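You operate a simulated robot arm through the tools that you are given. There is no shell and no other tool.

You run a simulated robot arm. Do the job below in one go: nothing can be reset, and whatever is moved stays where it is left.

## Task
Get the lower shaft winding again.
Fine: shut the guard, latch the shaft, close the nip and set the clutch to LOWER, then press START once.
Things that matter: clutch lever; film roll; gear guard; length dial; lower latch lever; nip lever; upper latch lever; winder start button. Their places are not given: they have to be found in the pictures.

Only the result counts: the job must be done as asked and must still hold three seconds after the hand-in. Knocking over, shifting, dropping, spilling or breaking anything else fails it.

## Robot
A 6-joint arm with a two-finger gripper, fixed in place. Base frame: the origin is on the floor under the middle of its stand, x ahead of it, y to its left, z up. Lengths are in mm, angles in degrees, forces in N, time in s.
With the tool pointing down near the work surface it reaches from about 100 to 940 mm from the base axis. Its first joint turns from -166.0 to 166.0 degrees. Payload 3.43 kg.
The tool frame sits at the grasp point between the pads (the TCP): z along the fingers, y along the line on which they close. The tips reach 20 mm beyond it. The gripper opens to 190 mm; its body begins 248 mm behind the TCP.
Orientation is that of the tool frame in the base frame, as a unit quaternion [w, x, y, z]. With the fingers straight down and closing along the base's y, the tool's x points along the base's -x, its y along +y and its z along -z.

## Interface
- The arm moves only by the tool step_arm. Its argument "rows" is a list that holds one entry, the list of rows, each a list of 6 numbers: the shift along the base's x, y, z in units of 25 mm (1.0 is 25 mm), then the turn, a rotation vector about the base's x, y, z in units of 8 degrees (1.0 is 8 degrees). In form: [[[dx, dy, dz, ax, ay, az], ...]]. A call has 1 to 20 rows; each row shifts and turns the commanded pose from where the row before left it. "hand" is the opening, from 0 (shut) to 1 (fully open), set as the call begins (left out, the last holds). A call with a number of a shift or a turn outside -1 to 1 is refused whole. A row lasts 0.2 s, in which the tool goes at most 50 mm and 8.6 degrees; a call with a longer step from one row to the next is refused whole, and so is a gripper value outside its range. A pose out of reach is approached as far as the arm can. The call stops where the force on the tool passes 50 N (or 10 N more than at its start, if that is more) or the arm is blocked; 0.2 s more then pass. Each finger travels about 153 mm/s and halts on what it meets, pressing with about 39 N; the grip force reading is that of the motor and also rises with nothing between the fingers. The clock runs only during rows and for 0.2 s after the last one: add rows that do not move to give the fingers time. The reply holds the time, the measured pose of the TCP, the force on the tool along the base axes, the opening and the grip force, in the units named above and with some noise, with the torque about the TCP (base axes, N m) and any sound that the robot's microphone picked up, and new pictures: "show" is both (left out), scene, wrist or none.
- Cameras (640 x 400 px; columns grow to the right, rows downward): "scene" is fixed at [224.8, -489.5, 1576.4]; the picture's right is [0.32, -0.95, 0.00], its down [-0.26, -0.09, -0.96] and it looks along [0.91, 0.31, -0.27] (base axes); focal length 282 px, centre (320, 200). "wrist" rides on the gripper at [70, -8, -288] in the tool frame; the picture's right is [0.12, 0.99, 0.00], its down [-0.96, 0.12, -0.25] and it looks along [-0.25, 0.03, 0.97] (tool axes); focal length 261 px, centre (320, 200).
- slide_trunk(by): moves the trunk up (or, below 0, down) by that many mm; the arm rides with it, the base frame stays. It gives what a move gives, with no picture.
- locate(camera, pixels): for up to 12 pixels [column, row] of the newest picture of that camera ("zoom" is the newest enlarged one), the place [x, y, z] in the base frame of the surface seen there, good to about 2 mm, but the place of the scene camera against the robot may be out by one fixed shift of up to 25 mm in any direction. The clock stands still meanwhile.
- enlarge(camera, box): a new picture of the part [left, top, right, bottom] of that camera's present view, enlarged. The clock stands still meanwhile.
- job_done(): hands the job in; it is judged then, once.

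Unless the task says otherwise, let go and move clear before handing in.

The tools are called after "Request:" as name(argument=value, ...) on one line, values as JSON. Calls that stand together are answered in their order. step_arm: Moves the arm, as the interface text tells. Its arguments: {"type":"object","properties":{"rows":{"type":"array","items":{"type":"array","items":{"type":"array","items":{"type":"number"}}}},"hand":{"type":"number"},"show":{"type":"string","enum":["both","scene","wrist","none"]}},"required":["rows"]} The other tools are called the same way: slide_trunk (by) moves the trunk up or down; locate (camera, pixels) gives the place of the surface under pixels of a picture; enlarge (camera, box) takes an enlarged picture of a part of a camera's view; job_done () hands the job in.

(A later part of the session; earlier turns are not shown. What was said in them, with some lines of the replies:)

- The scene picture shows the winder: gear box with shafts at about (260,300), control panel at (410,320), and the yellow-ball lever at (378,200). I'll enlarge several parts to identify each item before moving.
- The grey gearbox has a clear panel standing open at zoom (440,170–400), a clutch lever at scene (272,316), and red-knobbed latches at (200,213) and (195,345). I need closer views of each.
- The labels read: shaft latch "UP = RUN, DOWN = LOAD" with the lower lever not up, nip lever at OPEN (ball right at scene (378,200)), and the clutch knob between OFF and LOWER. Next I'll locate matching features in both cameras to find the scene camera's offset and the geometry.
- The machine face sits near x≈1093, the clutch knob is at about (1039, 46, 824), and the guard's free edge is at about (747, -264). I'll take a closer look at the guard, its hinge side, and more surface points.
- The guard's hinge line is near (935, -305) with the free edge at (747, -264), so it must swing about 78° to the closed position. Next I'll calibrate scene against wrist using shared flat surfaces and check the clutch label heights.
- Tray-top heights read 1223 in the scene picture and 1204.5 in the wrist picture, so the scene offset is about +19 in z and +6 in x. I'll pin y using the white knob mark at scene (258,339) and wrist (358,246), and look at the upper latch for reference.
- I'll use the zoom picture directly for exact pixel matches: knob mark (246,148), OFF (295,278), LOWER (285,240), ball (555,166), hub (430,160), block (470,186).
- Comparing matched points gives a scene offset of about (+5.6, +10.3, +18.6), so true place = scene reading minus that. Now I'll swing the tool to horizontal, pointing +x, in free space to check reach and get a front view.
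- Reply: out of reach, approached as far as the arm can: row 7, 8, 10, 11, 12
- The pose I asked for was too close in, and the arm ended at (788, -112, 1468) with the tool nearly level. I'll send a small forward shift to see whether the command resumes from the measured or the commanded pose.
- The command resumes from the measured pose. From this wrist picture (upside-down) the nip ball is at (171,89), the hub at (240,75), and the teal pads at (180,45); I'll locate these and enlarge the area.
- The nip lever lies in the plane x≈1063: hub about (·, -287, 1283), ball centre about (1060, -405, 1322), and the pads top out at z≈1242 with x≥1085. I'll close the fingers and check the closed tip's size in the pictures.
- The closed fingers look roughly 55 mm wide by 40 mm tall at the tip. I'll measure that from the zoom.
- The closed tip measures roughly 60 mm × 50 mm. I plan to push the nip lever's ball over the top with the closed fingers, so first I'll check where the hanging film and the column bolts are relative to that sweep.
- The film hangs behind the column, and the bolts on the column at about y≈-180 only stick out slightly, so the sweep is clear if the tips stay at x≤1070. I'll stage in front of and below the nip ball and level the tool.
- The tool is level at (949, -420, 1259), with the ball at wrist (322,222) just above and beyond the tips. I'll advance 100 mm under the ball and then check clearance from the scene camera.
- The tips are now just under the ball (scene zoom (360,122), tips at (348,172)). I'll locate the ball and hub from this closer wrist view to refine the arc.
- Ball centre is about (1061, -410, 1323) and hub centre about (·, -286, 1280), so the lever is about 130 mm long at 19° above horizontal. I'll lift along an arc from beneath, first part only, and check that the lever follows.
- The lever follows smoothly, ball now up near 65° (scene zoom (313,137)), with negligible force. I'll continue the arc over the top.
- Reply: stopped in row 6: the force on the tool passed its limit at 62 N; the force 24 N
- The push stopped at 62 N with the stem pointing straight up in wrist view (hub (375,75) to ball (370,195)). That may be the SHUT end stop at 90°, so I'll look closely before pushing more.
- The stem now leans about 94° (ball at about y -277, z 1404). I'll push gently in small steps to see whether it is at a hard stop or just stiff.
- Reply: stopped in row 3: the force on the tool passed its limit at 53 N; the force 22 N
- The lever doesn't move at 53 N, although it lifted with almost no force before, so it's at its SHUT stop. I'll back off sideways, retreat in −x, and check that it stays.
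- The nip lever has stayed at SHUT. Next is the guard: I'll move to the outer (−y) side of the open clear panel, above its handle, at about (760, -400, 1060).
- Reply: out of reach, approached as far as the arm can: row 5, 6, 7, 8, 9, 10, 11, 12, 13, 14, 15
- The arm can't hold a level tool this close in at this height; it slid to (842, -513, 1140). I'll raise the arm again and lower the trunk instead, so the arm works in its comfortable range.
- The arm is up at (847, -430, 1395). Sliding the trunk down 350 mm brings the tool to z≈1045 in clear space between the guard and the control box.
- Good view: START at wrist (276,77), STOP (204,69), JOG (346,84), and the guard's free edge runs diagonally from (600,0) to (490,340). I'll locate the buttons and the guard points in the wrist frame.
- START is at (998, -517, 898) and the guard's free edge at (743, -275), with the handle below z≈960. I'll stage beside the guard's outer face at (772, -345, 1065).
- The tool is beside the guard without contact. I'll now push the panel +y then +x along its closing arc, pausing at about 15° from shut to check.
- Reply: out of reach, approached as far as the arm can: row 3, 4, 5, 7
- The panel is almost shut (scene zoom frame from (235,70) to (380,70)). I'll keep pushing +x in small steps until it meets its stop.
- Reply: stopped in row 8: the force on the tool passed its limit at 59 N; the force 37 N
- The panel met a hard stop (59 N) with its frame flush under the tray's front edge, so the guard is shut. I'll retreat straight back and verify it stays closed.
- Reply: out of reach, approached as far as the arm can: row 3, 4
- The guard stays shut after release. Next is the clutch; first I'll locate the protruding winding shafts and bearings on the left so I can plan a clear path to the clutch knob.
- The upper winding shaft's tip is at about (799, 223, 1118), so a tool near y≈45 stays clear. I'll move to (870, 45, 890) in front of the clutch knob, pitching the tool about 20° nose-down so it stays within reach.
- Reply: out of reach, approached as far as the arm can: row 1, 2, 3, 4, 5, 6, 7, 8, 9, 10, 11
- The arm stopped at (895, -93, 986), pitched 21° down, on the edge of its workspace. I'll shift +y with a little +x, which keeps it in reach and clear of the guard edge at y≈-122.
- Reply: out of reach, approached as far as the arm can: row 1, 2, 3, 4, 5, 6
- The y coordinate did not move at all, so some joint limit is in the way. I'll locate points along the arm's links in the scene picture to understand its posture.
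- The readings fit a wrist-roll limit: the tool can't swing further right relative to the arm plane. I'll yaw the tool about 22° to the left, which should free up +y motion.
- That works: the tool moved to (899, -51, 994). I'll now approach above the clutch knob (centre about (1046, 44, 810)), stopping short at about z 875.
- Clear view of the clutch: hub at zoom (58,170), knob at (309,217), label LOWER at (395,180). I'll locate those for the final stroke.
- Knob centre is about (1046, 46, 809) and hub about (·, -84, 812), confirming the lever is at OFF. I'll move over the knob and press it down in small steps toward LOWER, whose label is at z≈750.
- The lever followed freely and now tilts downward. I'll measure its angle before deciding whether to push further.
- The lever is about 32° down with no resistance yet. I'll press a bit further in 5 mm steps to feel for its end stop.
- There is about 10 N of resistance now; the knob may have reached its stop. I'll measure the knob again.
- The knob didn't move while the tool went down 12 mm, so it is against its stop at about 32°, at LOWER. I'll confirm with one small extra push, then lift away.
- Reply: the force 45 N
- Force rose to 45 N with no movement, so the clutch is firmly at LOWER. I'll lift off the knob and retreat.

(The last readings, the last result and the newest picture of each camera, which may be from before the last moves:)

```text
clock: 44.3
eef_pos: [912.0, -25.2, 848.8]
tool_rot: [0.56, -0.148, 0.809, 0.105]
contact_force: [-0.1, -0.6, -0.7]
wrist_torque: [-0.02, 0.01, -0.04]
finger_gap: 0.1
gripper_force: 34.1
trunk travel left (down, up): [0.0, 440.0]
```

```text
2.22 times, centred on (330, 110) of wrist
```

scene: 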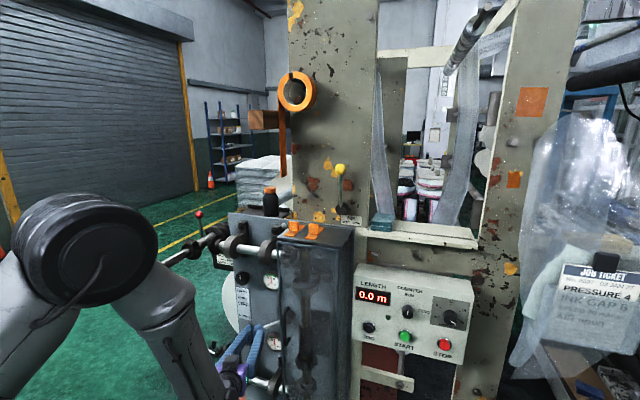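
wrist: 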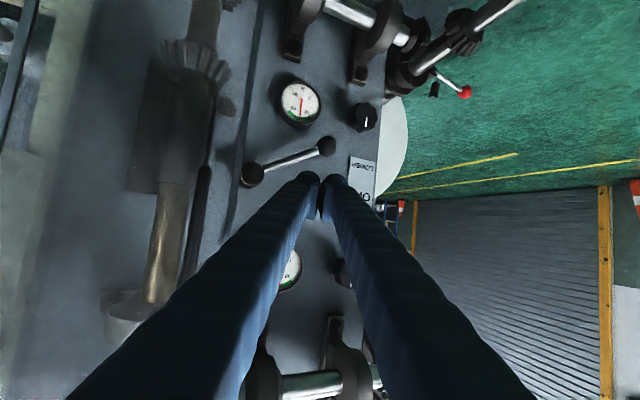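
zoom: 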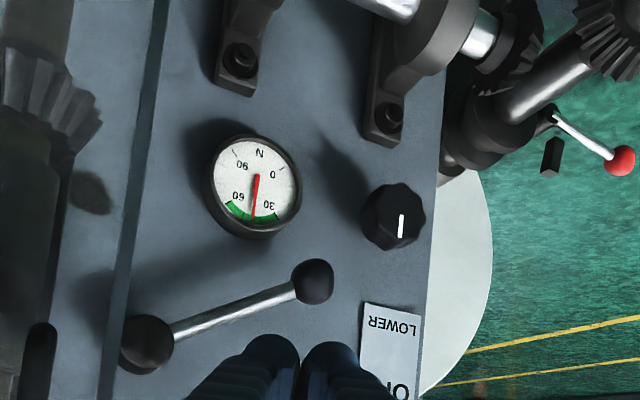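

The clutch lever stays at LOWER. For the lower latch I need to work on the left side, so I'll pull back and tip the tool to straight down to unwind the wrist.

Request:
step_arm(rows=[[[-0.2, 0, 0.4, -0.366, 0.904, 0], [-0.3, 0, 0.4, -0.366, 0.904, 0], [-0.5, 0, 0.4, -0.366, 0.904, 0], [-1, 0, 0.4, -0.366, 0.904, 0], [-1, 0, 0.4, -0.366, 0.904, 0], [-1, 0, 0.4, -0.366, 0.904, 0], [-1, 0, 0.4, -0.366, 0.904, 0], [-1, 0, 0.4, -0.366, 0.904, 0], [-1, 0, 0.4, -0.366, 0.904, 0], [0, 0, 0, 0, 0, 0]]])

```text
clock: 46.5
eef_pos: [734.5, -22.4, 937.3]
tool_rot: [-0.006, -0.187, 0.982, -0.01]
contact_force: [0.7, 0.8, -0.4]
wrist_torque: [-0.08, 0.05, -0.02]
finger_gap: 0.2
gripper_force: 34.5
trunk travel left (down, up): [0.0, 440.0]
```

scene: 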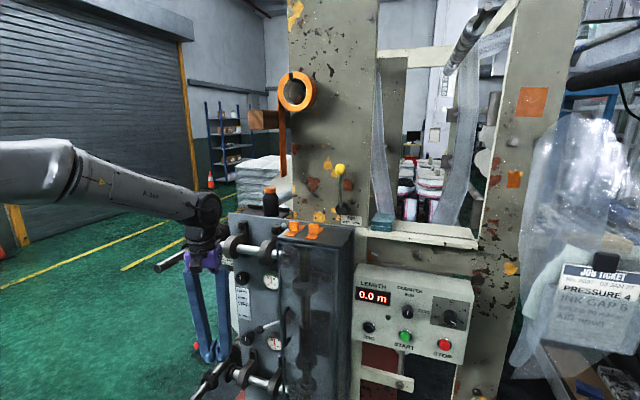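
wrist: 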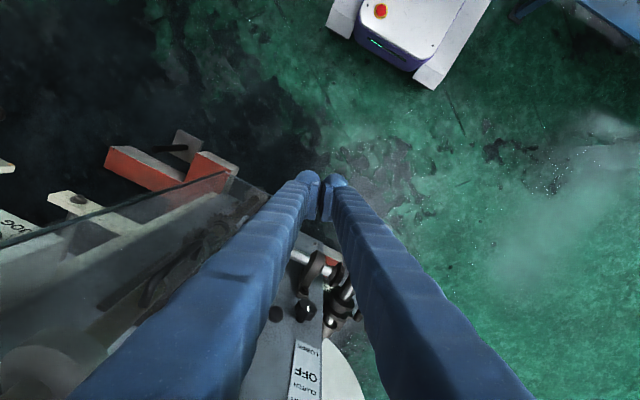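

The tool is straight down at (734, -22, 937). I'll pull back to x≈634, undo the yaw, and sweep left to y≈400, passing well in front of the winding shafts.

Request:
step_arm(rows=[[[-1, 0, 0, 0, 0, -0.7], [-1, 0, 0, 0, 0, -0.7], [-1, 0, 0, 0, 0, -0.7], [-1, 0, 0, 0, 0, -0.7], [0, 1, 0, 0, 0, 0], [0, 1, 0, 0, 0, 0], [0, 1, 0, 0, 0, 0], [0, 1, 0, 0, 0, 0], [0, 1, 0, 0, 0, 0], [0, 1, 0, 0, 0, 0], [0, 1, 0, 0, 0, 0], [0, 1, 0, 0, 0, 0], [0, 0, 0, 0, 0, 0]]])

```text
clock: 49.3
eef_pos: [636.3, 178.3, 937.6]
tool_rot: [-0.007, 0.009, 1.0, -0.009]
contact_force: [0.0, 0.5, -0.1]
wrist_torque: [-0.05, -0.03, -0.01]
finger_gap: 0.1
gripper_force: 34.3
trunk travel left (down, up): [0.0, 440.0]
```

scene: 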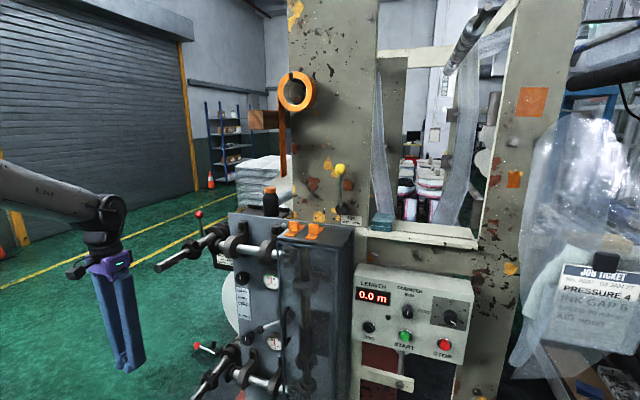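
wrist: 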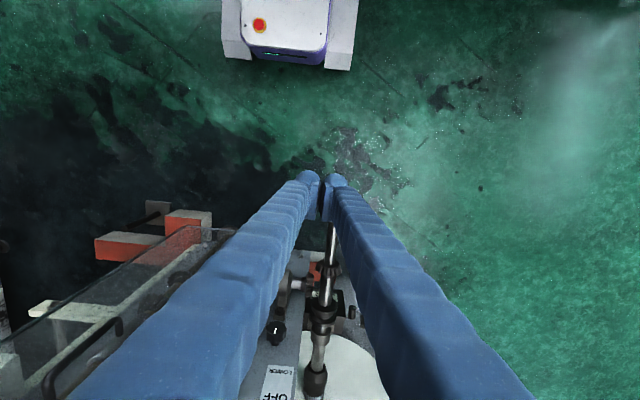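

Clear so far at (636, 178, 938). I'll continue left to y≈450 and come down a little.

Request:
step_arm(rows=[[[0, 1, -0.4, 0, 0, 0], [0, 1, -0.4, 0, 0, 0], [0, 1, -0.4, 0, 0, 0], [0, 1, -0.4, 0, 0, 0], [0, 1, -0.4, 0, 0, 0], [0, 1, -0.4, 0, 0, 0], [0, 1, -0.4, 0, 0, 0], [0, 1, -0.4, 0, 0, 0], [0, 1, -0.4, 0, 0, 0], [0, 1, -0.4, 0, 0, 0], [0, 1, -0.4, 0, 0, 0], [0, 0, 0, 0, 0, 0]]])

```text
clock: 51.9
eef_pos: [635.1, 453.9, 830.3]
tool_rot: [-0.008, 0.008, 1.0, -0.009]
contact_force: [-0.6, -0.7, 0.2]
wrist_torque: [-0.03, 0.0, -0.01]
finger_gap: 0.0
gripper_force: 35.1
trunk travel left (down, up): [0.0, 440.0]
```

scene: 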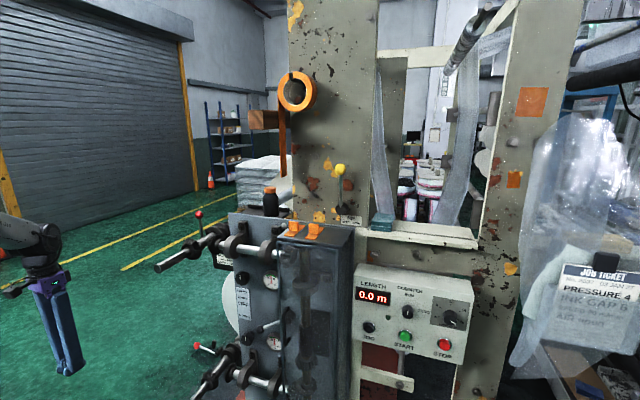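
wrist: 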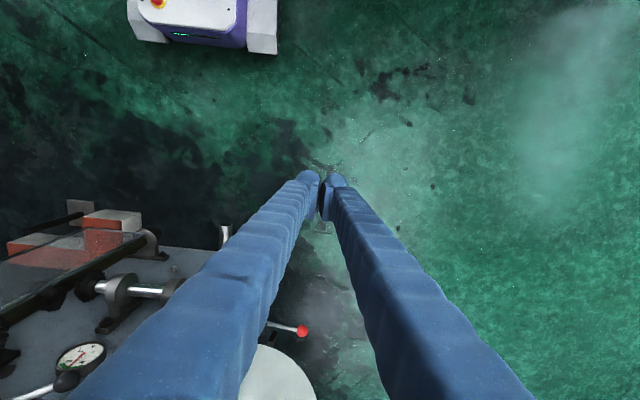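

Now at (635, 454, 830) with free space around. I'll swing the tool up to horizontal, heading +x, while moving forward and down toward the lower latch.

Request:
step_arm(rows=[[[1, 0.09, -0.85, 0, -0.9375, 0], [1, 0.09, -0.85, 0, -0.9375, 0], [1, 0.09, -0.85, 0, -0.9375, 0], [1, 0.09, -0.85, 0, -0.9375, 0], [1, 0.09, -0.85, 0, -0.9375, 0], [1, 0.09, -0.85, 0, -0.9375, 0], [1, 0.09, -0.85, 0, -0.9375, 0], [1, 0.09, -0.85, 0, -0.9375, 0], [1, 0.09, -0.85, 0, -0.9375, 0], [1, 0.09, -0.85, 0, -0.9375, 0], [1, 0.09, -0.85, 0, -0.9375, 0], [1, 0.09, -0.85, 0, -0.9375, 0], [0, 0, 0, 0, 0, 0]]])

```text
clock: 54.7
eef_pos: [946.1, 491.0, 575.1]
tool_rot: [0.702, 0.012, 0.712, 0.0]
contact_force: [1.1, 0.6, -1.0]
wrist_torque: [0.0, -0.06, 0.02]
finger_gap: 0.0
gripper_force: 33.8
out of reach, approached as far as the arm can: row 10, 11
trunk travel left (down, up): [0.0, 440.0]
```

scene: 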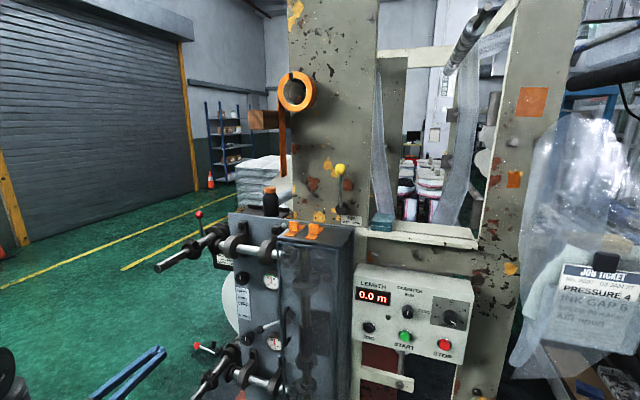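
wrist: 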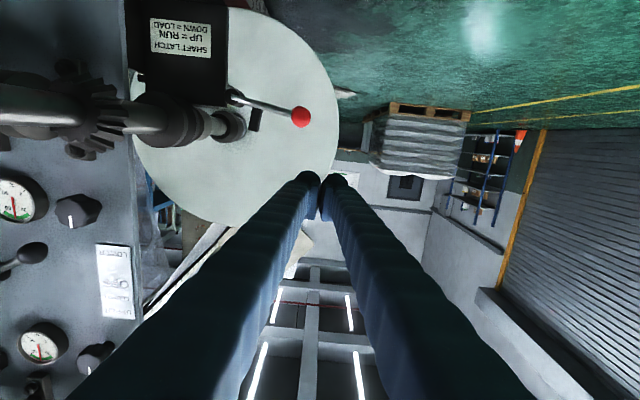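

The tool is horizontal at (946, 491, 575) and the wrist view shows the lower latch: ball (300,117), hub (235,100), block (255,122), and the film roll's white face behind. I'll locate these and take a close look.

Request:
enlarge(camera="wrist", box=[180, 60, 340, 160])

Request:
locate(camera="wrist", pixels=[[300, 117], [292, 117], [308, 117], [300, 108], [300, 125], [235, 98], [255, 120], [270, 108], [290, 170], [230, 125], [200, 120], [60, 115]])

```text
4.00 times, centred on (260, 110) of wrist
```

zoom: 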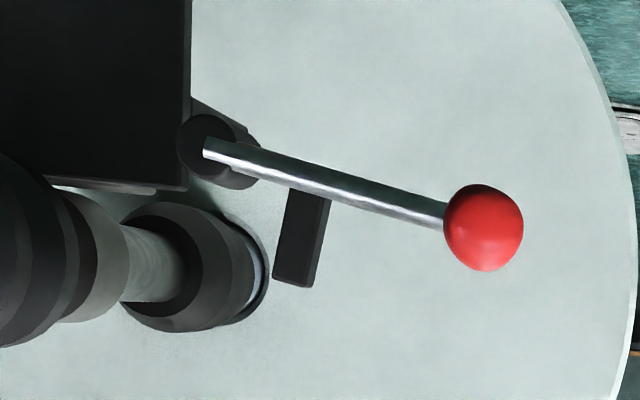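

```text
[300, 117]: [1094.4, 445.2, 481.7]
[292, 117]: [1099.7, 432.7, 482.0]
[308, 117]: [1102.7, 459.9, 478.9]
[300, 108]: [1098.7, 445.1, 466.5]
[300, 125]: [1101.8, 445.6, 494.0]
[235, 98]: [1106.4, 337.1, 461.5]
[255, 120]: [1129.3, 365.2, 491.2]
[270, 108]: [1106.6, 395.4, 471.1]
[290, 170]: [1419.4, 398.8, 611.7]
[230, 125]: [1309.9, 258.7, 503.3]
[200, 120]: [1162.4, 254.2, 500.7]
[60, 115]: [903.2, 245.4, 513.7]
```

Ball centre is about (1111, 446, 480) and hub about (·, 330, 459); the lever sits 10° above horizontal and the block's front is at x≈1129, behind the lever plane. I'll stage in front of and below the ball.

Request:
step_arm(rows=[[[0.35, -0.24, -1, 0, 0, 0], [0.35, -0.24, -1, 0, 0, 0], [0.35, -0.24, -1, 0, 0, 0], [0.35, -0.24, -1, 0, 0, 0], [0.35, -0.24, -1, 0, 0, 0], [0.35, -0.24, -1, 0, 0, 0], [0, 0, 0, 0, 0, 0]]])

```text
clock: 56.3
eef_pos: [997.5, 451.1, 427.2]
tool_rot: [0.702, 0.011, 0.712, 0.0]
contact_force: [0.3, -0.6, -0.7]
wrist_torque: [-0.04, -0.01, 0.04]
finger_gap: 0.0
gripper_force: 34.4
trunk travel left (down, up): [0.0, 440.0]
```

scene: 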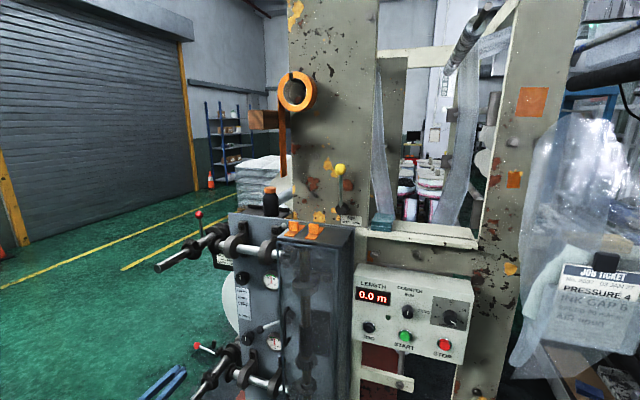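
wrist: 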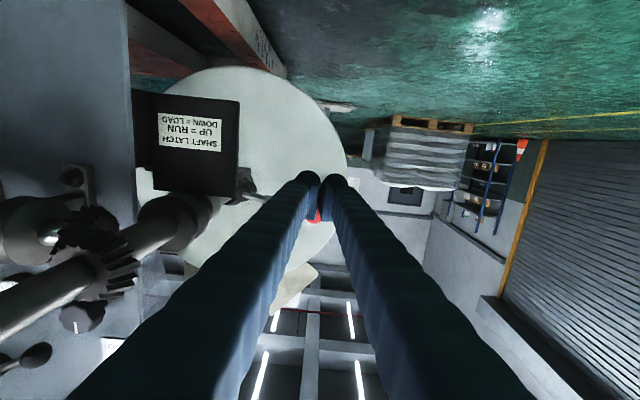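

The ball is visible just above and beyond the tips at (313,215). I'll advance about 100 mm beneath it.

Request:
step_arm(rows=[[[1, 0, 0, 0, 0, 0], [1, 0, 0, 0, 0, 0], [1, 0, 0, 0, 0, 0], [1, 0.05, 0, 0, 0, 0], [0, 0, 0, 0, 0, 0]]])

Request:
enlarge(camera="wrist", box=[200, 120, 400, 280])

Request:
enlarge(camera="scene", box=[160, 320, 270, 400])

```text
clock: 57.5
eef_pos: [1098.4, 452.4, 427.9]
tool_rot: [0.702, 0.011, 0.712, 0.0]
contact_force: [0.4, 0.1, 0.5]
wrist_torque: [0.0, 0.0, 0.0]
finger_gap: 0.0
gripper_force: 34.3
trunk travel left (down, up): [0.0, 440.0]
```

scene: 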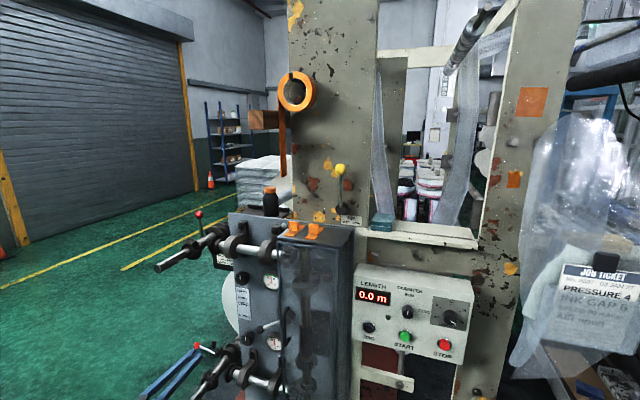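
wrist: 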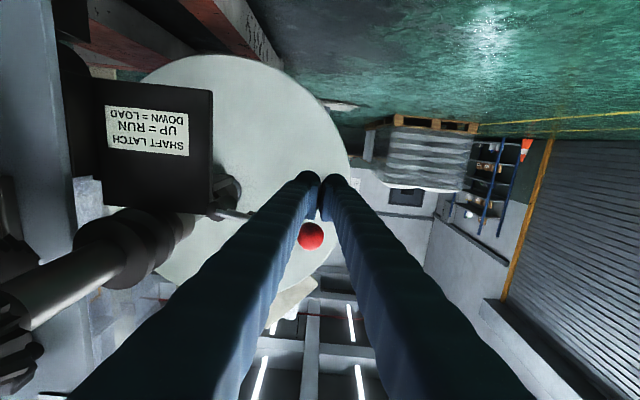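

```text
2.50 times, centred on (300, 200) of wrist
```

zoom: 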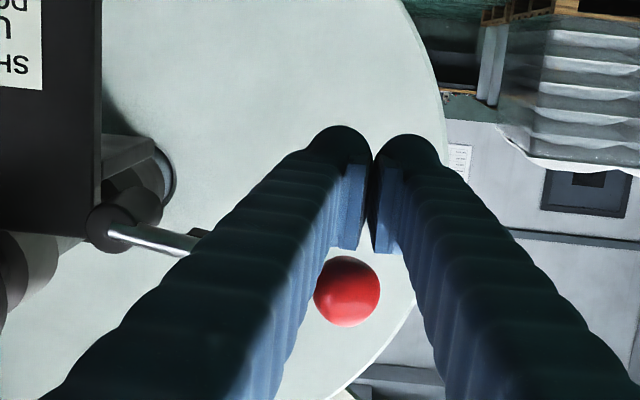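

```text
5.00 times, centred on (215, 360) of scene
```

zoom: 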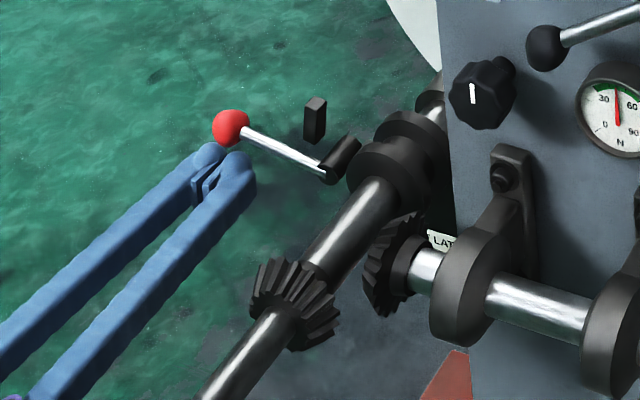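

The tips are beneath the red ball (scene zoom ball (230,125), tips (215,155)). I'll lift along the lever's arc, first part, and check.

Request:
step_arm(rows=[[[0, 0.04, 0.41, 0, 0, 0], [0, 0.07, 0.66, 0, 0, 0], [0, -0.02, 0.7, 0, 0, 0], [0, -0.12, 0.69, 0, 0, 0], [0, -0.22, 0.66, 0, 0, 0], [0, -0.31, 0.63, 0, 0, 0], [0, -0.39, 0.58, 0, 0, 0], [0, 0, 0, 0, 0, 0]]])

Request:
enlarge(camera="scene", box=[160, 310, 270, 390])

```text
clock: 59.3
eef_pos: [1097.9, 426.9, 533.1]
tool_rot: [0.702, 0.011, 0.712, 0.001]
contact_force: [-0.3, 0.7, -0.2]
wrist_torque: [-0.03, 0.0, 0.0]
finger_gap: 0.0
gripper_force: 34.8
trunk travel left (down, up): [0.0, 440.0]
```

scene: 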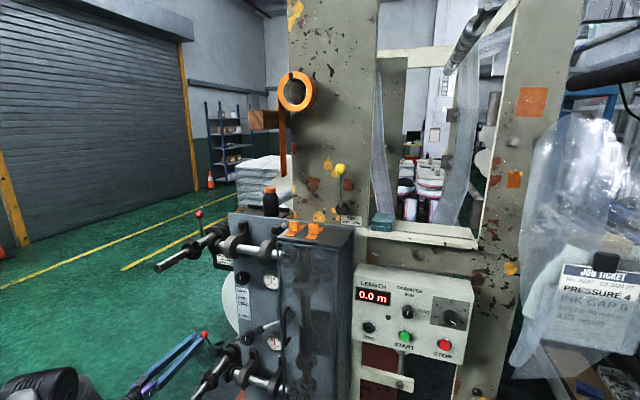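
wrist: 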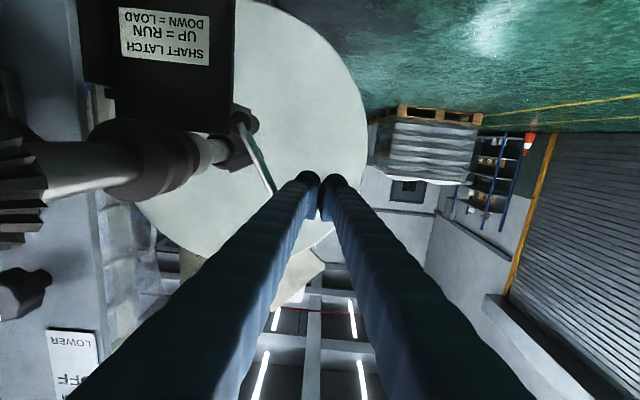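

```text
5.00 times, centred on (215, 350) of scene
```

zoom: 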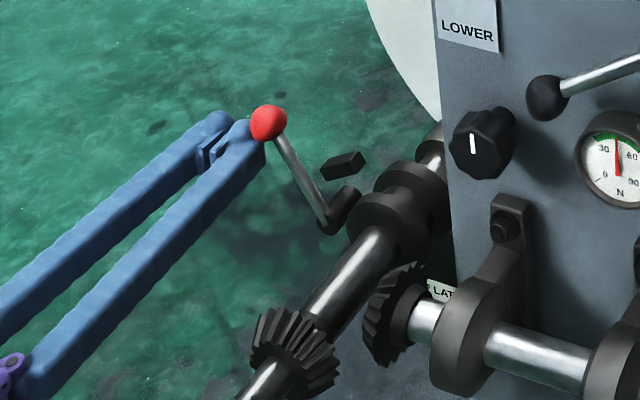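

The lever and its dog rotate together and follow freely, now about 60° up. I'll push on until the force stop shows it has reached the UP position.

Request:
step_arm(rows=[[[0, -0.4, 0.64, 0, 0, 0], [0, -0.53, 0.45, 0, 0, 0], [0, -0.6, 0.37, 0, 0, 0], [0, -0.32, 0.14, 0, 0, 0], [0, -0.32, 0.14, 0, 0, 0], [0, -0.3, 0.08, 0, 0, 0], [0, -0.3, 0.05, 0, 0, 0], [0, -0.3, 0.03, 0, 0, 0], [0, -0.3, 0, 0, 0, 0]]])

Request:
enlarge(camera="scene", box=[160, 310, 270, 390])

Request:
enlarge(camera="wrist", box=[180, 60, 380, 240])

```text
clock: 60.9
eef_pos: [1093.2, 374.0, 580.5]
tool_rot: [0.701, 0.005, 0.713, 0.005]
contact_force: [-10.1, 7.0, -0.7]
wrist_torque: [0.0, -0.01, -0.28]
finger_gap: 0.2
gripper_force: 34.6
trunk travel left (down, up): [0.0, 440.0]
stopped in row 8: the force on the tool passed its limit at 55 N (the readings are from after the stop); the commanded pose is now the measured one
```

scene: 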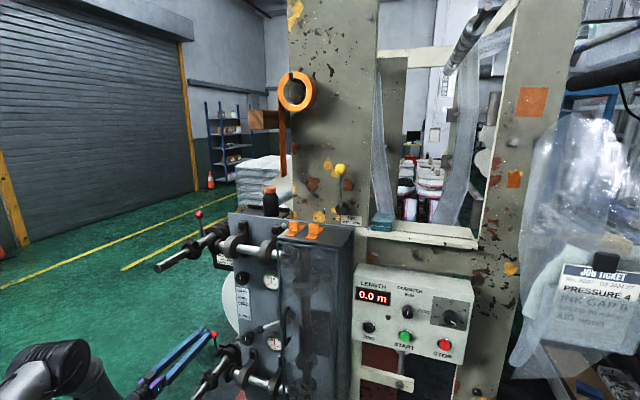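
wrist: 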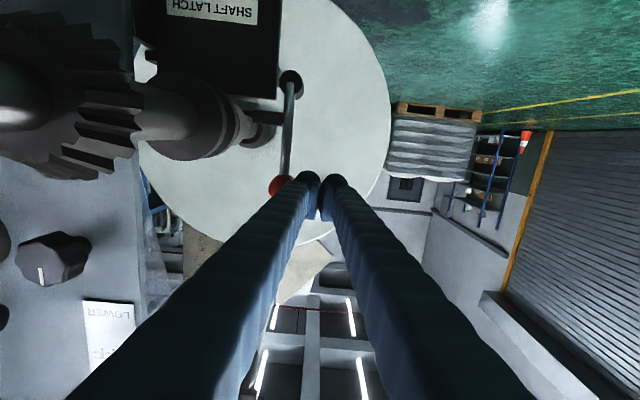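

```text
5.00 times, centred on (215, 350) of scene
```

zoom: 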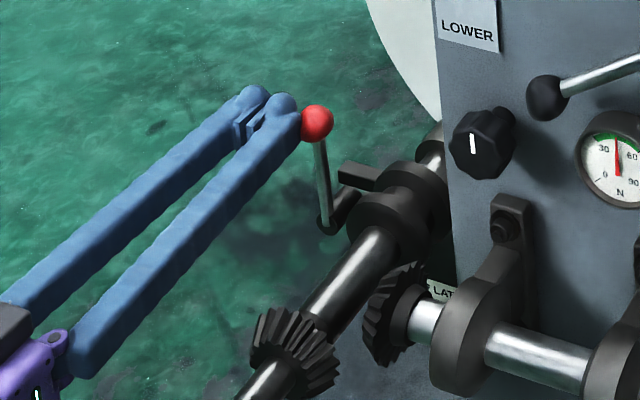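

```text
2.22 times, centred on (280, 150) of wrist
```

zoom: 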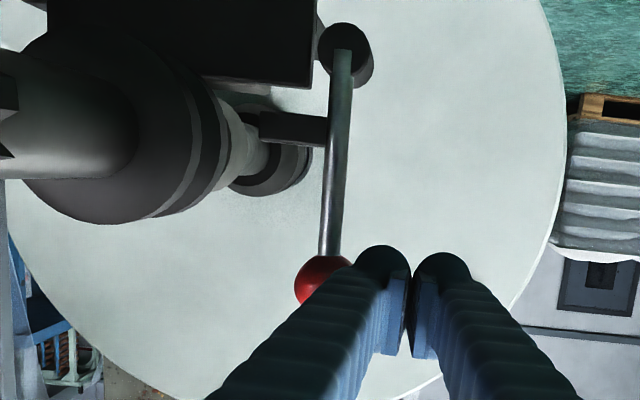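

The lever is upright and its dog now reaches over to the shaft journal (wrist zoom (290,128)); the push ended at 55 N. I'll measure the lever angle and compare with the upper latch.

Request:
locate(camera="zoom", pixels=[[320, 275], [305, 285], [342, 80], [335, 160], [330, 230], [345, 45], [290, 128], [270, 128], [318, 130]])

Request:
enlarge(camera="scene", box=[180, 195, 250, 260])

```text
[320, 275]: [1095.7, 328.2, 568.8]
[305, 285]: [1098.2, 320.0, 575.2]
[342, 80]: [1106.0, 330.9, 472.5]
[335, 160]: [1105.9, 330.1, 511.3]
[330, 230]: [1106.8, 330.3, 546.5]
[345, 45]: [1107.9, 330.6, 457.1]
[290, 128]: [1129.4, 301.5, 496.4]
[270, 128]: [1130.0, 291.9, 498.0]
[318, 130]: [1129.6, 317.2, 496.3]
```

```text
6.15 times, centred on (215, 228) of scene
```

zoom: 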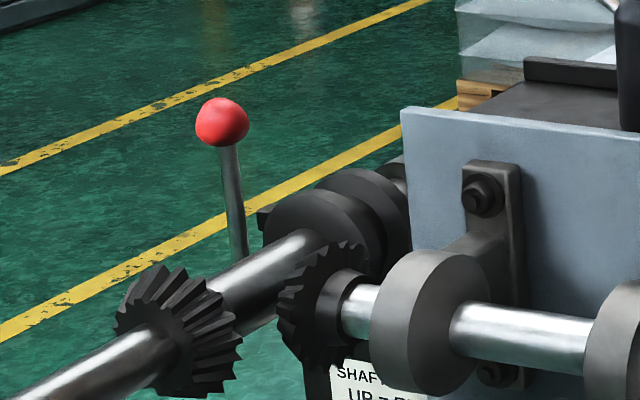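

The stem is exactly vertical (y≈330 along its length), matching the upper latch. One gentle confirming push, then I'll back away to the left and retreat.

Request:
step_arm(rows=[[[0, -0.1, 0, 0, 0, 0], [0, -0.1, 0, 0, 0, 0], [0, -0.1, 0, 0, 0, 0], [0, -0.1, 0, 0, 0, 0]]], show="wrist")

Request:
locate(camera="wrist", pixels=[[284, 187], [287, 150], [289, 110], [291, 80]])

```text
clock: 61.9
eef_pos: [1091.5, 374.5, 581.1]
tool_rot: [0.701, 0.0, 0.713, 0.009]
contact_force: [-6.3, 8.0, -2.8]
wrist_torque: [0.13, -0.01, -0.15]
finger_gap: 0.1
gripper_force: 34.0
trunk travel left (down, up): [0.0, 440.0]
stopped in row 4: the force on the tool passed its limit at 51 N (the readings are from after the stop); the commanded pose is now the measured one
```

wrist: 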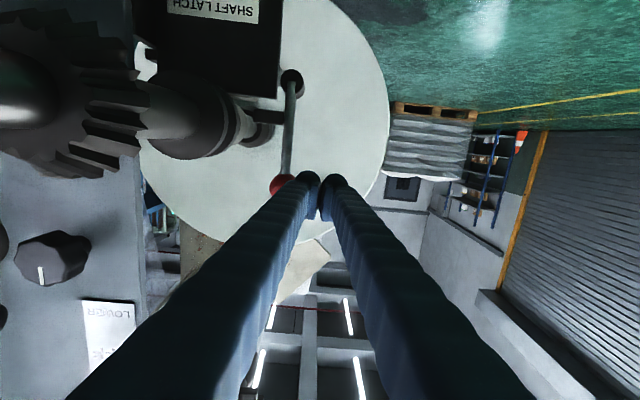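

```text
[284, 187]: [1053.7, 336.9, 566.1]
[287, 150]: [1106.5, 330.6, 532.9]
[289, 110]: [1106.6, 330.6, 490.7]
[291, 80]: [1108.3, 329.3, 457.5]
```

The latch is at its stop and vertical. I'll step left off the ball, back out, and tip the tool down again to travel to the right side for START.

Request:
step_arm(rows=[[[0, 0.6, 0, 0, 0, 0], [0, 0.6, 0, 0, 0, 0], [-1, 0.1, 0, 0, 0, 0], [-1, 0.1, 0, 0, 0, 0], [-1, 0.1, 0, 0, 0, 0], [-0.3, 0.1, 0.8, 0, 0.9375, 0], [-0.5, 0.1, 0.8, 0, 0.9375, 0], [-0.8, 0.1, 0.8, 0, 0.9375, 0], [-1, 0.1, 0.8, 0, 0.9375, 0], [-1, 0.1, 0.8, 0, 0.9375, 0], [-1, 0.1, 0.8, 0, 0.9375, 0], [-1, 0.1, 0.8, 0, 0.9375, 0], [-1, 0.1, 0.8, 0, 0.9375, 0], [-1, 0.1, 0.8, 0, 0.9375, 0], [-1, 0.1, 0.8, 0, 0.9375, 0], [-1, 0.1, 0.8, 0, 0.9375, 0], [-1, 0.1, 0.8, 0, 0.9375, 0], [0, 0, 0, 0, 0, 0]]])

Request:
enlarge(camera="scene", box=[160, 280, 310, 400])

```text
clock: 65.7
eef_pos: [757.9, 445.3, 824.1]
tool_rot: [-0.009, 0.006, 1.0, 0.005]
contact_force: [0.7, 0.6, -0.8]
wrist_torque: [0.02, -0.01, 0.02]
finger_gap: 0.3
gripper_force: 34.1
out of reach, approached as far as the arm can: row 5
trunk travel left (down, up): [0.0, 440.0]
```

scene: 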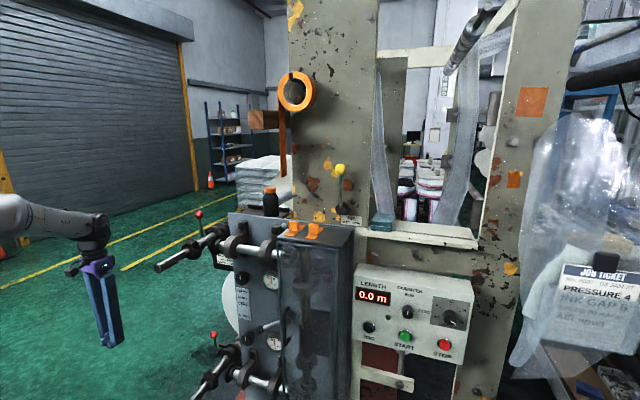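
wrist: 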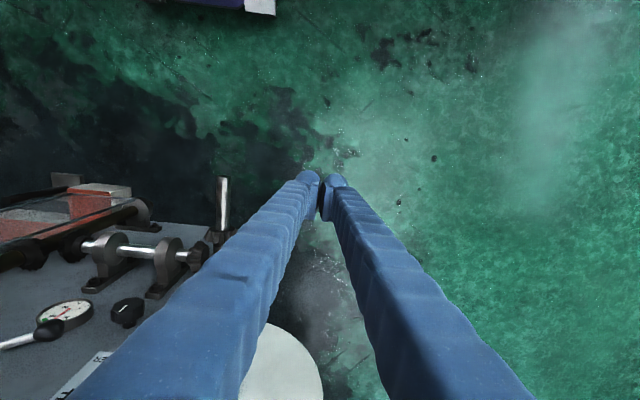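

```text
3.33 times, centred on (235, 340) of scene
```

zoom: 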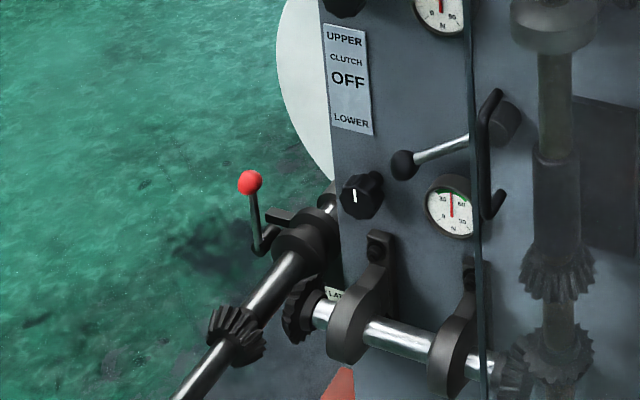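

Everything holds: latch upright (zoom (250,182)), clutch at LOWER, guard shut. I'll retreat to x≈630 and sweep right toward the control box.

Request:
step_arm(rows=[[[-1, -0.5, 0.2, 0, 0, 0], [-1, -0.5, 0.2, 0, 0, 0], [-1, -0.5, 0.2, 0, 0, 0], [-1, -0.5, 0.2, 0, 0, 0], [-1, -0.5, 0.2, 0, 0, 0], [0, -1, 0, 0, 0, 0], [0, -1, 0, 0, 0, 0], [0, -1, 0, 0, 0, 0], [0, -1, 0, 0, 0, 0], [0, -1, 0, 0, 0, 0], [0, -1, 0, 0, 0, 0], [0, -1, 0, 0, 0, 0], [0, -1, 0, 0, 0, 0], [0, -1, 0, 0, 0, 0], [0, -1, 0, 0, 0, 0], [0, -1, 0, 0, 0, 0], [0, -1, 0, 0, 0, 0], [0, -1, 0, 0, 0, 0], [0, -1, 0, 0, 0, 0], [0, -1, 0, 0, 0, 0]]], show="none")

Request:
step_arm(rows=[[[0, -1, 0, 0, 0, 0], [0, -1, 0, 0, 0, 0], [0, -1, 0, 0, 0, 0], [0, -1, 0, 0, 0, 0], [0, -1, 0, 0, 0, 0], [0, -1, 0, 0, 0, 0], [0, -1, 0, 0, 0, 0], [0, -1, 0, 0, 0, 0], [0, -1, 0, 0, 0, 0], [0, -1, 0, 0, 0, 0], [0, -1, 0, 0, 0, 0], [0, -1, 0, 0, 0, 0], [0, -1, 0, 0, 0, 0], [0, -1, 0, 0, 0, 0], [0, -1, 0, 0, 0, 0], [0, -1, 0, 0, 0, 0], [0, 0, 0, 0, 0, 0]]])

```text
clock: 69.9
eef_pos: [636.1, 4.5, 849.1]
tool_rot: [-0.008, 0.007, 1.0, 0.004]
contact_force: [-0.3, 0.8, -0.1]
wrist_torque: [-0.06, -0.04, -0.02]
finger_gap: 0.1
gripper_force: 34.0
trunk travel left (down, up): [0.0, 440.0]
```

```text
clock: 73.5
eef_pos: [633.1, -393.9, 845.4]
tool_rot: [-0.007, 0.007, 1.0, 0.005]
contact_force: [-0.5, -0.5, -0.4]
wrist_torque: [0.05, 0.0, 0.0]
finger_gap: 0.0
gripper_force: 34.5
trunk travel left (down, up): [0.0, 440.0]
```

scene: 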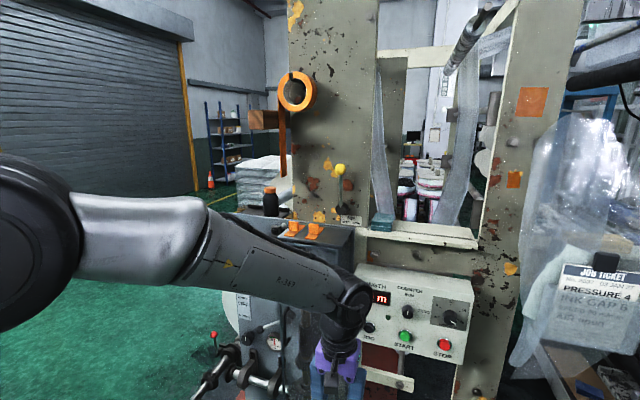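
wrist: 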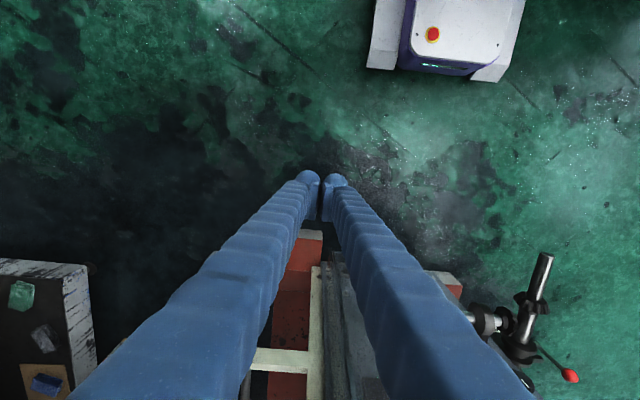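

Now at (633, -394, 845) with the tool straight down. I'll swing it up to horizontal in front of START, stopping about 45 mm short of the button.

Request:
step_arm(rows=[[[1, -0.41, 0.18, 0, -0.9375, 0], [1, -0.41, 0.18, 0, -0.9375, 0], [1, -0.41, 0.18, 0, -0.9375, 0], [1, -0.41, 0.18, 0, -0.9375, 0], [1, -0.41, 0.18, 0, -0.9375, 0], [1, -0.41, 0.18, 0, -0.9375, 0], [1, -0.41, 0.18, 0, -0.9375, 0], [1, -0.41, 0.18, 0, -0.9375, 0], [1, -0.41, 0.18, 0, -0.9375, 0], [1, -0.41, 0.18, 0, -0.9375, 0], [1, -0.41, 0.18, 0, -0.9375, 0], [1, -0.41, 0.18, 0, -0.9375, 0], [0, 0, 0, 0, 0, 0]]])

Request:
enlarge(camera="wrist", box=[180, 20, 420, 240])

```text
clock: 76.3
eef_pos: [934.5, -516.2, 899.8]
tool_rot: [0.702, 0.001, 0.712, 0.008]
contact_force: [-0.4, 0.7, -0.8]
wrist_torque: [0.01, -0.12, 0.05]
finger_gap: 0.1
gripper_force: 34.7
trunk travel left (down, up): [0.0, 440.0]
```

scene: 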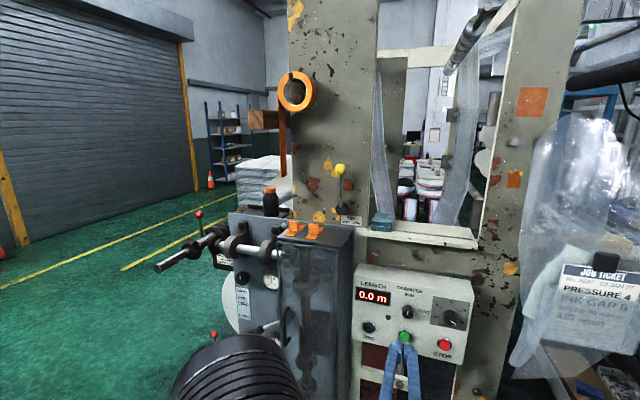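
wrist: 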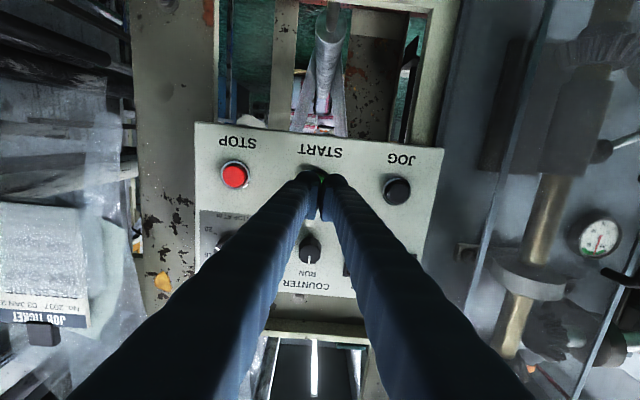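

```text
1.82 times, centred on (300, 130) of wrist
```

zoom: 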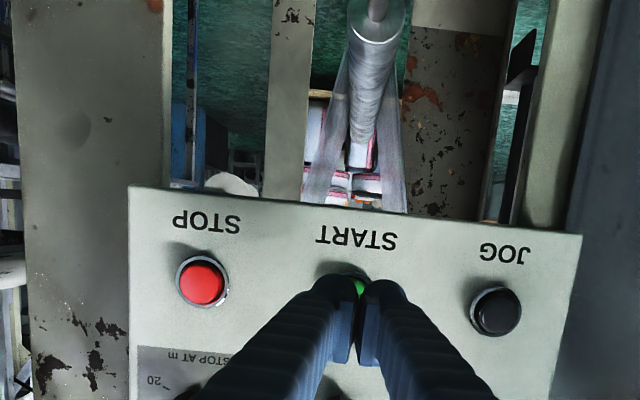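

The tips are centred on START (wrist (322,175)), and STOP and JOG are well clear at (234,175) and (396,190). Before pressing, I'll verify guard, nip, latch and clutch once more from the scene camera.

Request:
enlarge(camera="scene", box=[230, 210, 360, 350])

Request:
locate(camera="scene", pixels=[[279, 245], [280, 270], [281, 300], [281, 330], [300, 243], [320, 247], [341, 255], [341, 290], [340, 170], [213, 335], [263, 330], [337, 165]])

Request:
enlarge(camera="scene", box=[300, 140, 420, 240])

```text
2.86 times, centred on (295, 280) of scene
```

zoom: 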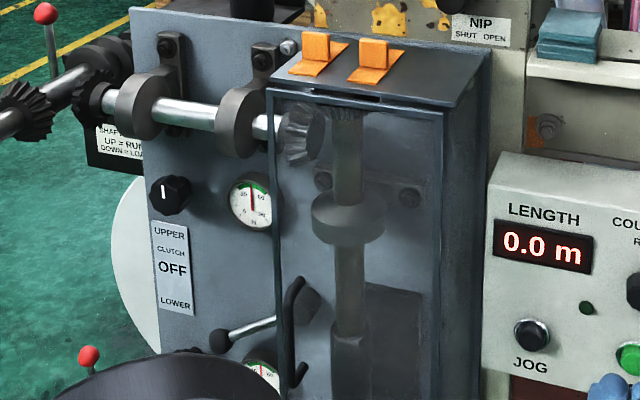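

```text
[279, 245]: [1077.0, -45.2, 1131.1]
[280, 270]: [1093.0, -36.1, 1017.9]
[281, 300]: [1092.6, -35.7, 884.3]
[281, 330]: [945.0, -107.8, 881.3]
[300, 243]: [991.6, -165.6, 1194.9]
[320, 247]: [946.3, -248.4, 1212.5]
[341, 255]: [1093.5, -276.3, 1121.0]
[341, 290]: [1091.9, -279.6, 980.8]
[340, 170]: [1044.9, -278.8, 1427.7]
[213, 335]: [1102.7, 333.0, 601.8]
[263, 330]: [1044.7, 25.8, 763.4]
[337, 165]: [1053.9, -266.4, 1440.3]
```

```text
4.00 times, centred on (360, 190) of scene
```

zoom: 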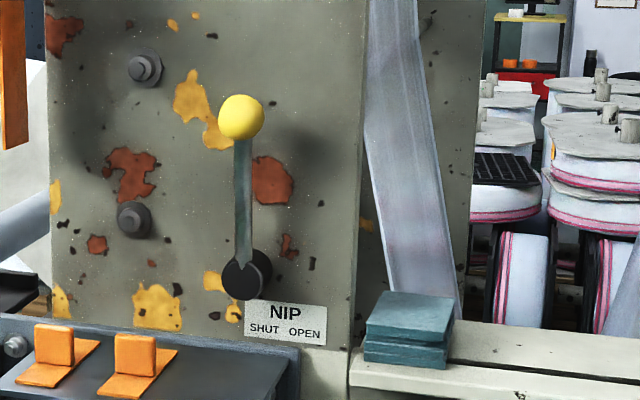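

All four settings hold: the guard frame is flush at x≈940 along its width, the nip lever is at its SHUT stop, the latch is upright, and the clutch is at LOWER. I'll press START slowly with a single stroke straight in.

Request:
step_arm(rows=[[[1, 0, 0, 0, 0, 0], [0.6, 0, 0, 0, 0, 0], [0.12, 0, 0, 0, 0, 0], [0.12, 0, 0, 0, 0, 0], [0.12, 0, 0, 0, 0, 0], [0.12, 0, 0, 0, 0, 0], [0.12, 0, 0, 0, 0, 0]]])

```text
clock: 77.9
eef_pos: [987.9, -516.0, 902.4]
tool_rot: [0.702, 0.001, 0.712, 0.008]
contact_force: [-16.3, 3.8, -0.7]
wrist_torque: [0.01, 0.09, -0.14]
finger_gap: 0.1
gripper_force: 34.0
trunk travel left (down, up): [0.0, 440.0]
heard: click
```

scene: 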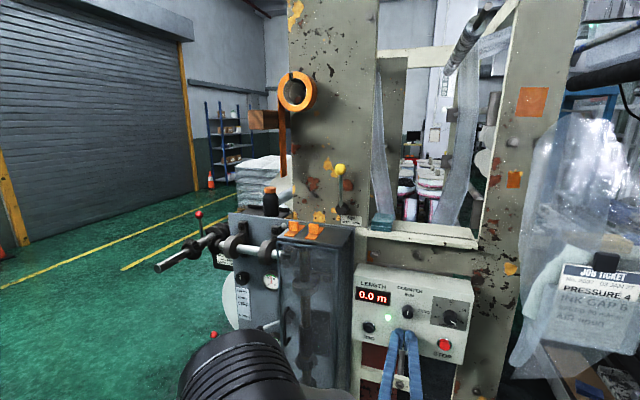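
wrist: 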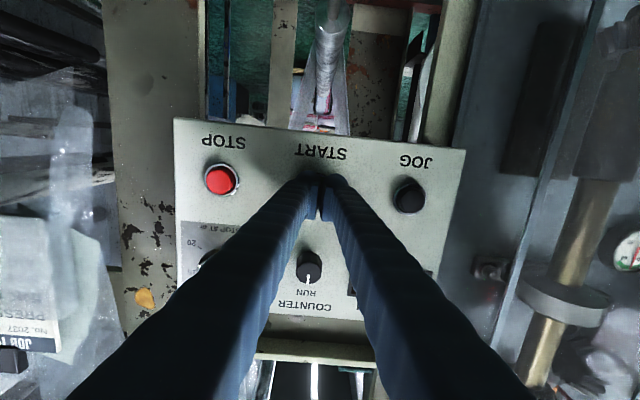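

A click was heard and the lamp at scene (388,317) is lit, so START registered. I'll withdraw straight back and then watch the display.

Request:
step_arm(rows=[[[-0.6, 0, 0, 0, 0, 0], [-1, 0, 0, 0, 0, 0], [-1, 0, 0, 0, 0, 0], [-0.6, 0, 0, 0, 0, 0], [0, 0, 0, 0, 0, 0], [0, 0, 0, 0, 0, 0]]])

Request:
enlarge(camera="scene", box=[340, 250, 490, 370])

Request:
enlarge(camera="scene", box=[150, 200, 360, 400])

```text
clock: 79.3
eef_pos: [908.5, -516.1, 903.9]
tool_rot: [0.702, 0.002, 0.713, 0.008]
contact_force: [0.5, -0.1, -0.6]
wrist_torque: [0.0, -0.04, -0.01]
finger_gap: 0.0
gripper_force: 34.5
trunk travel left (down, up): [0.0, 440.0]
```

scene: 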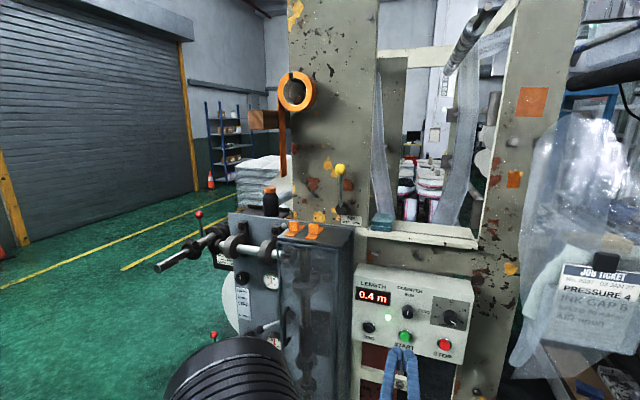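
wrist: 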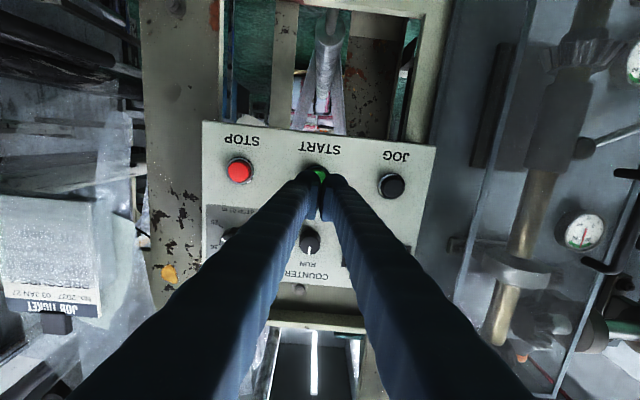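

```text
3.33 times, centred on (415, 310) of scene
```

zoom: 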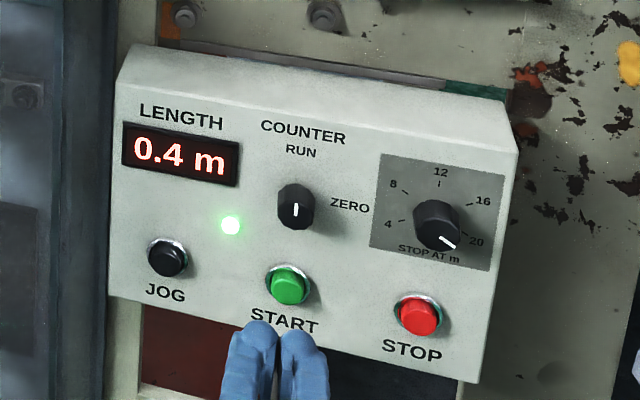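

```text
2.00 times, centred on (255, 300) of scene
```

zoom: 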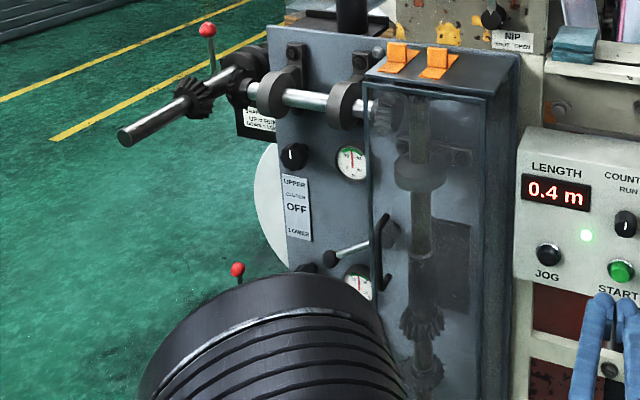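

The winder is running: LENGTH reads 0.4 m, the lamp is lit, and START has been released. I'll back off a little more to be clear and confirm it keeps counting.

Request:
step_arm(rows=[[[-0.8, 0, 0, 0, 0, 0], [-0.8, 0, 0, 0, 0, 0], [-0.6, 0, 0, 0, 0, 0], [0, 0, 0, 0, 0, 0]]])

Request:
enlarge(camera="scene", box=[340, 250, 490, 370])

```text
clock: 80.3
eef_pos: [854.5, -516.0, 903.6]
tool_rot: [0.702, 0.001, 0.712, 0.008]
contact_force: [-0.4, 0.6, 1.1]
wrist_torque: [-0.02, 0.01, -0.04]
finger_gap: 0.1
gripper_force: 34.1
trunk travel left (down, up): [0.0, 440.0]
```

scene: 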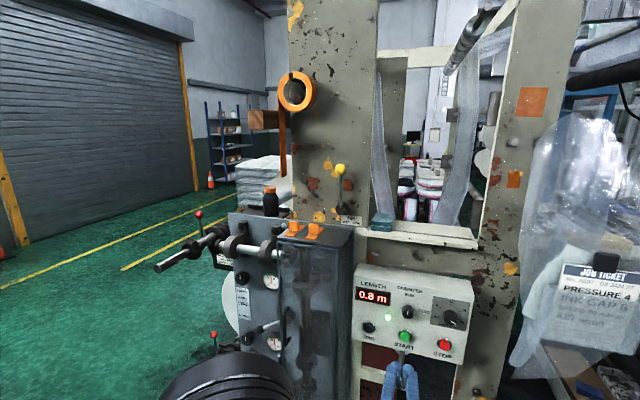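
wrist: 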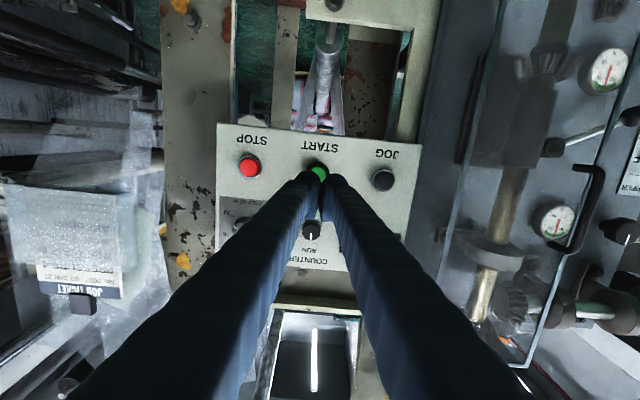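

```text
3.33 times, centred on (415, 310) of scene
```

zoom: 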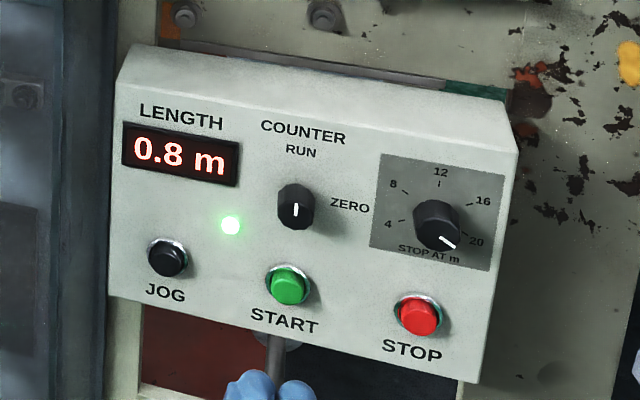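

The counter has climbed to 0.8 m with the lamp lit. The tool is clear, and the guard, latch, nip and clutch are all still as set, so I'm handing the job in while the lower shaft winds.

Request:
job_done()

```text
The job is handed in.
```

The lower shaft is winding again. When I handed the job in, the length counter had climbed from 0.0 m to 0.8 m and the green lamp was lit.

- **Guard:** swung shut against its stop, and it stayed flush after I let go.
- **Lower shaft latch:** lever turned up to RUN, fully vertical and against its stop.
- **Nip:** lever turned from OPEN to its stop, which is nearly straight up. The label doesn't mark the exact SHUT angle, so I took that stop as SHUT.
- **Clutch:** lever moved from OFF down to LOWER, against its stop.
- **START:** pressed once, with one click heard. The arm then backed clear of the panel.

I left the length dial and the upper latch as they were. I did not see the result of the check made three seconds after hand-in.
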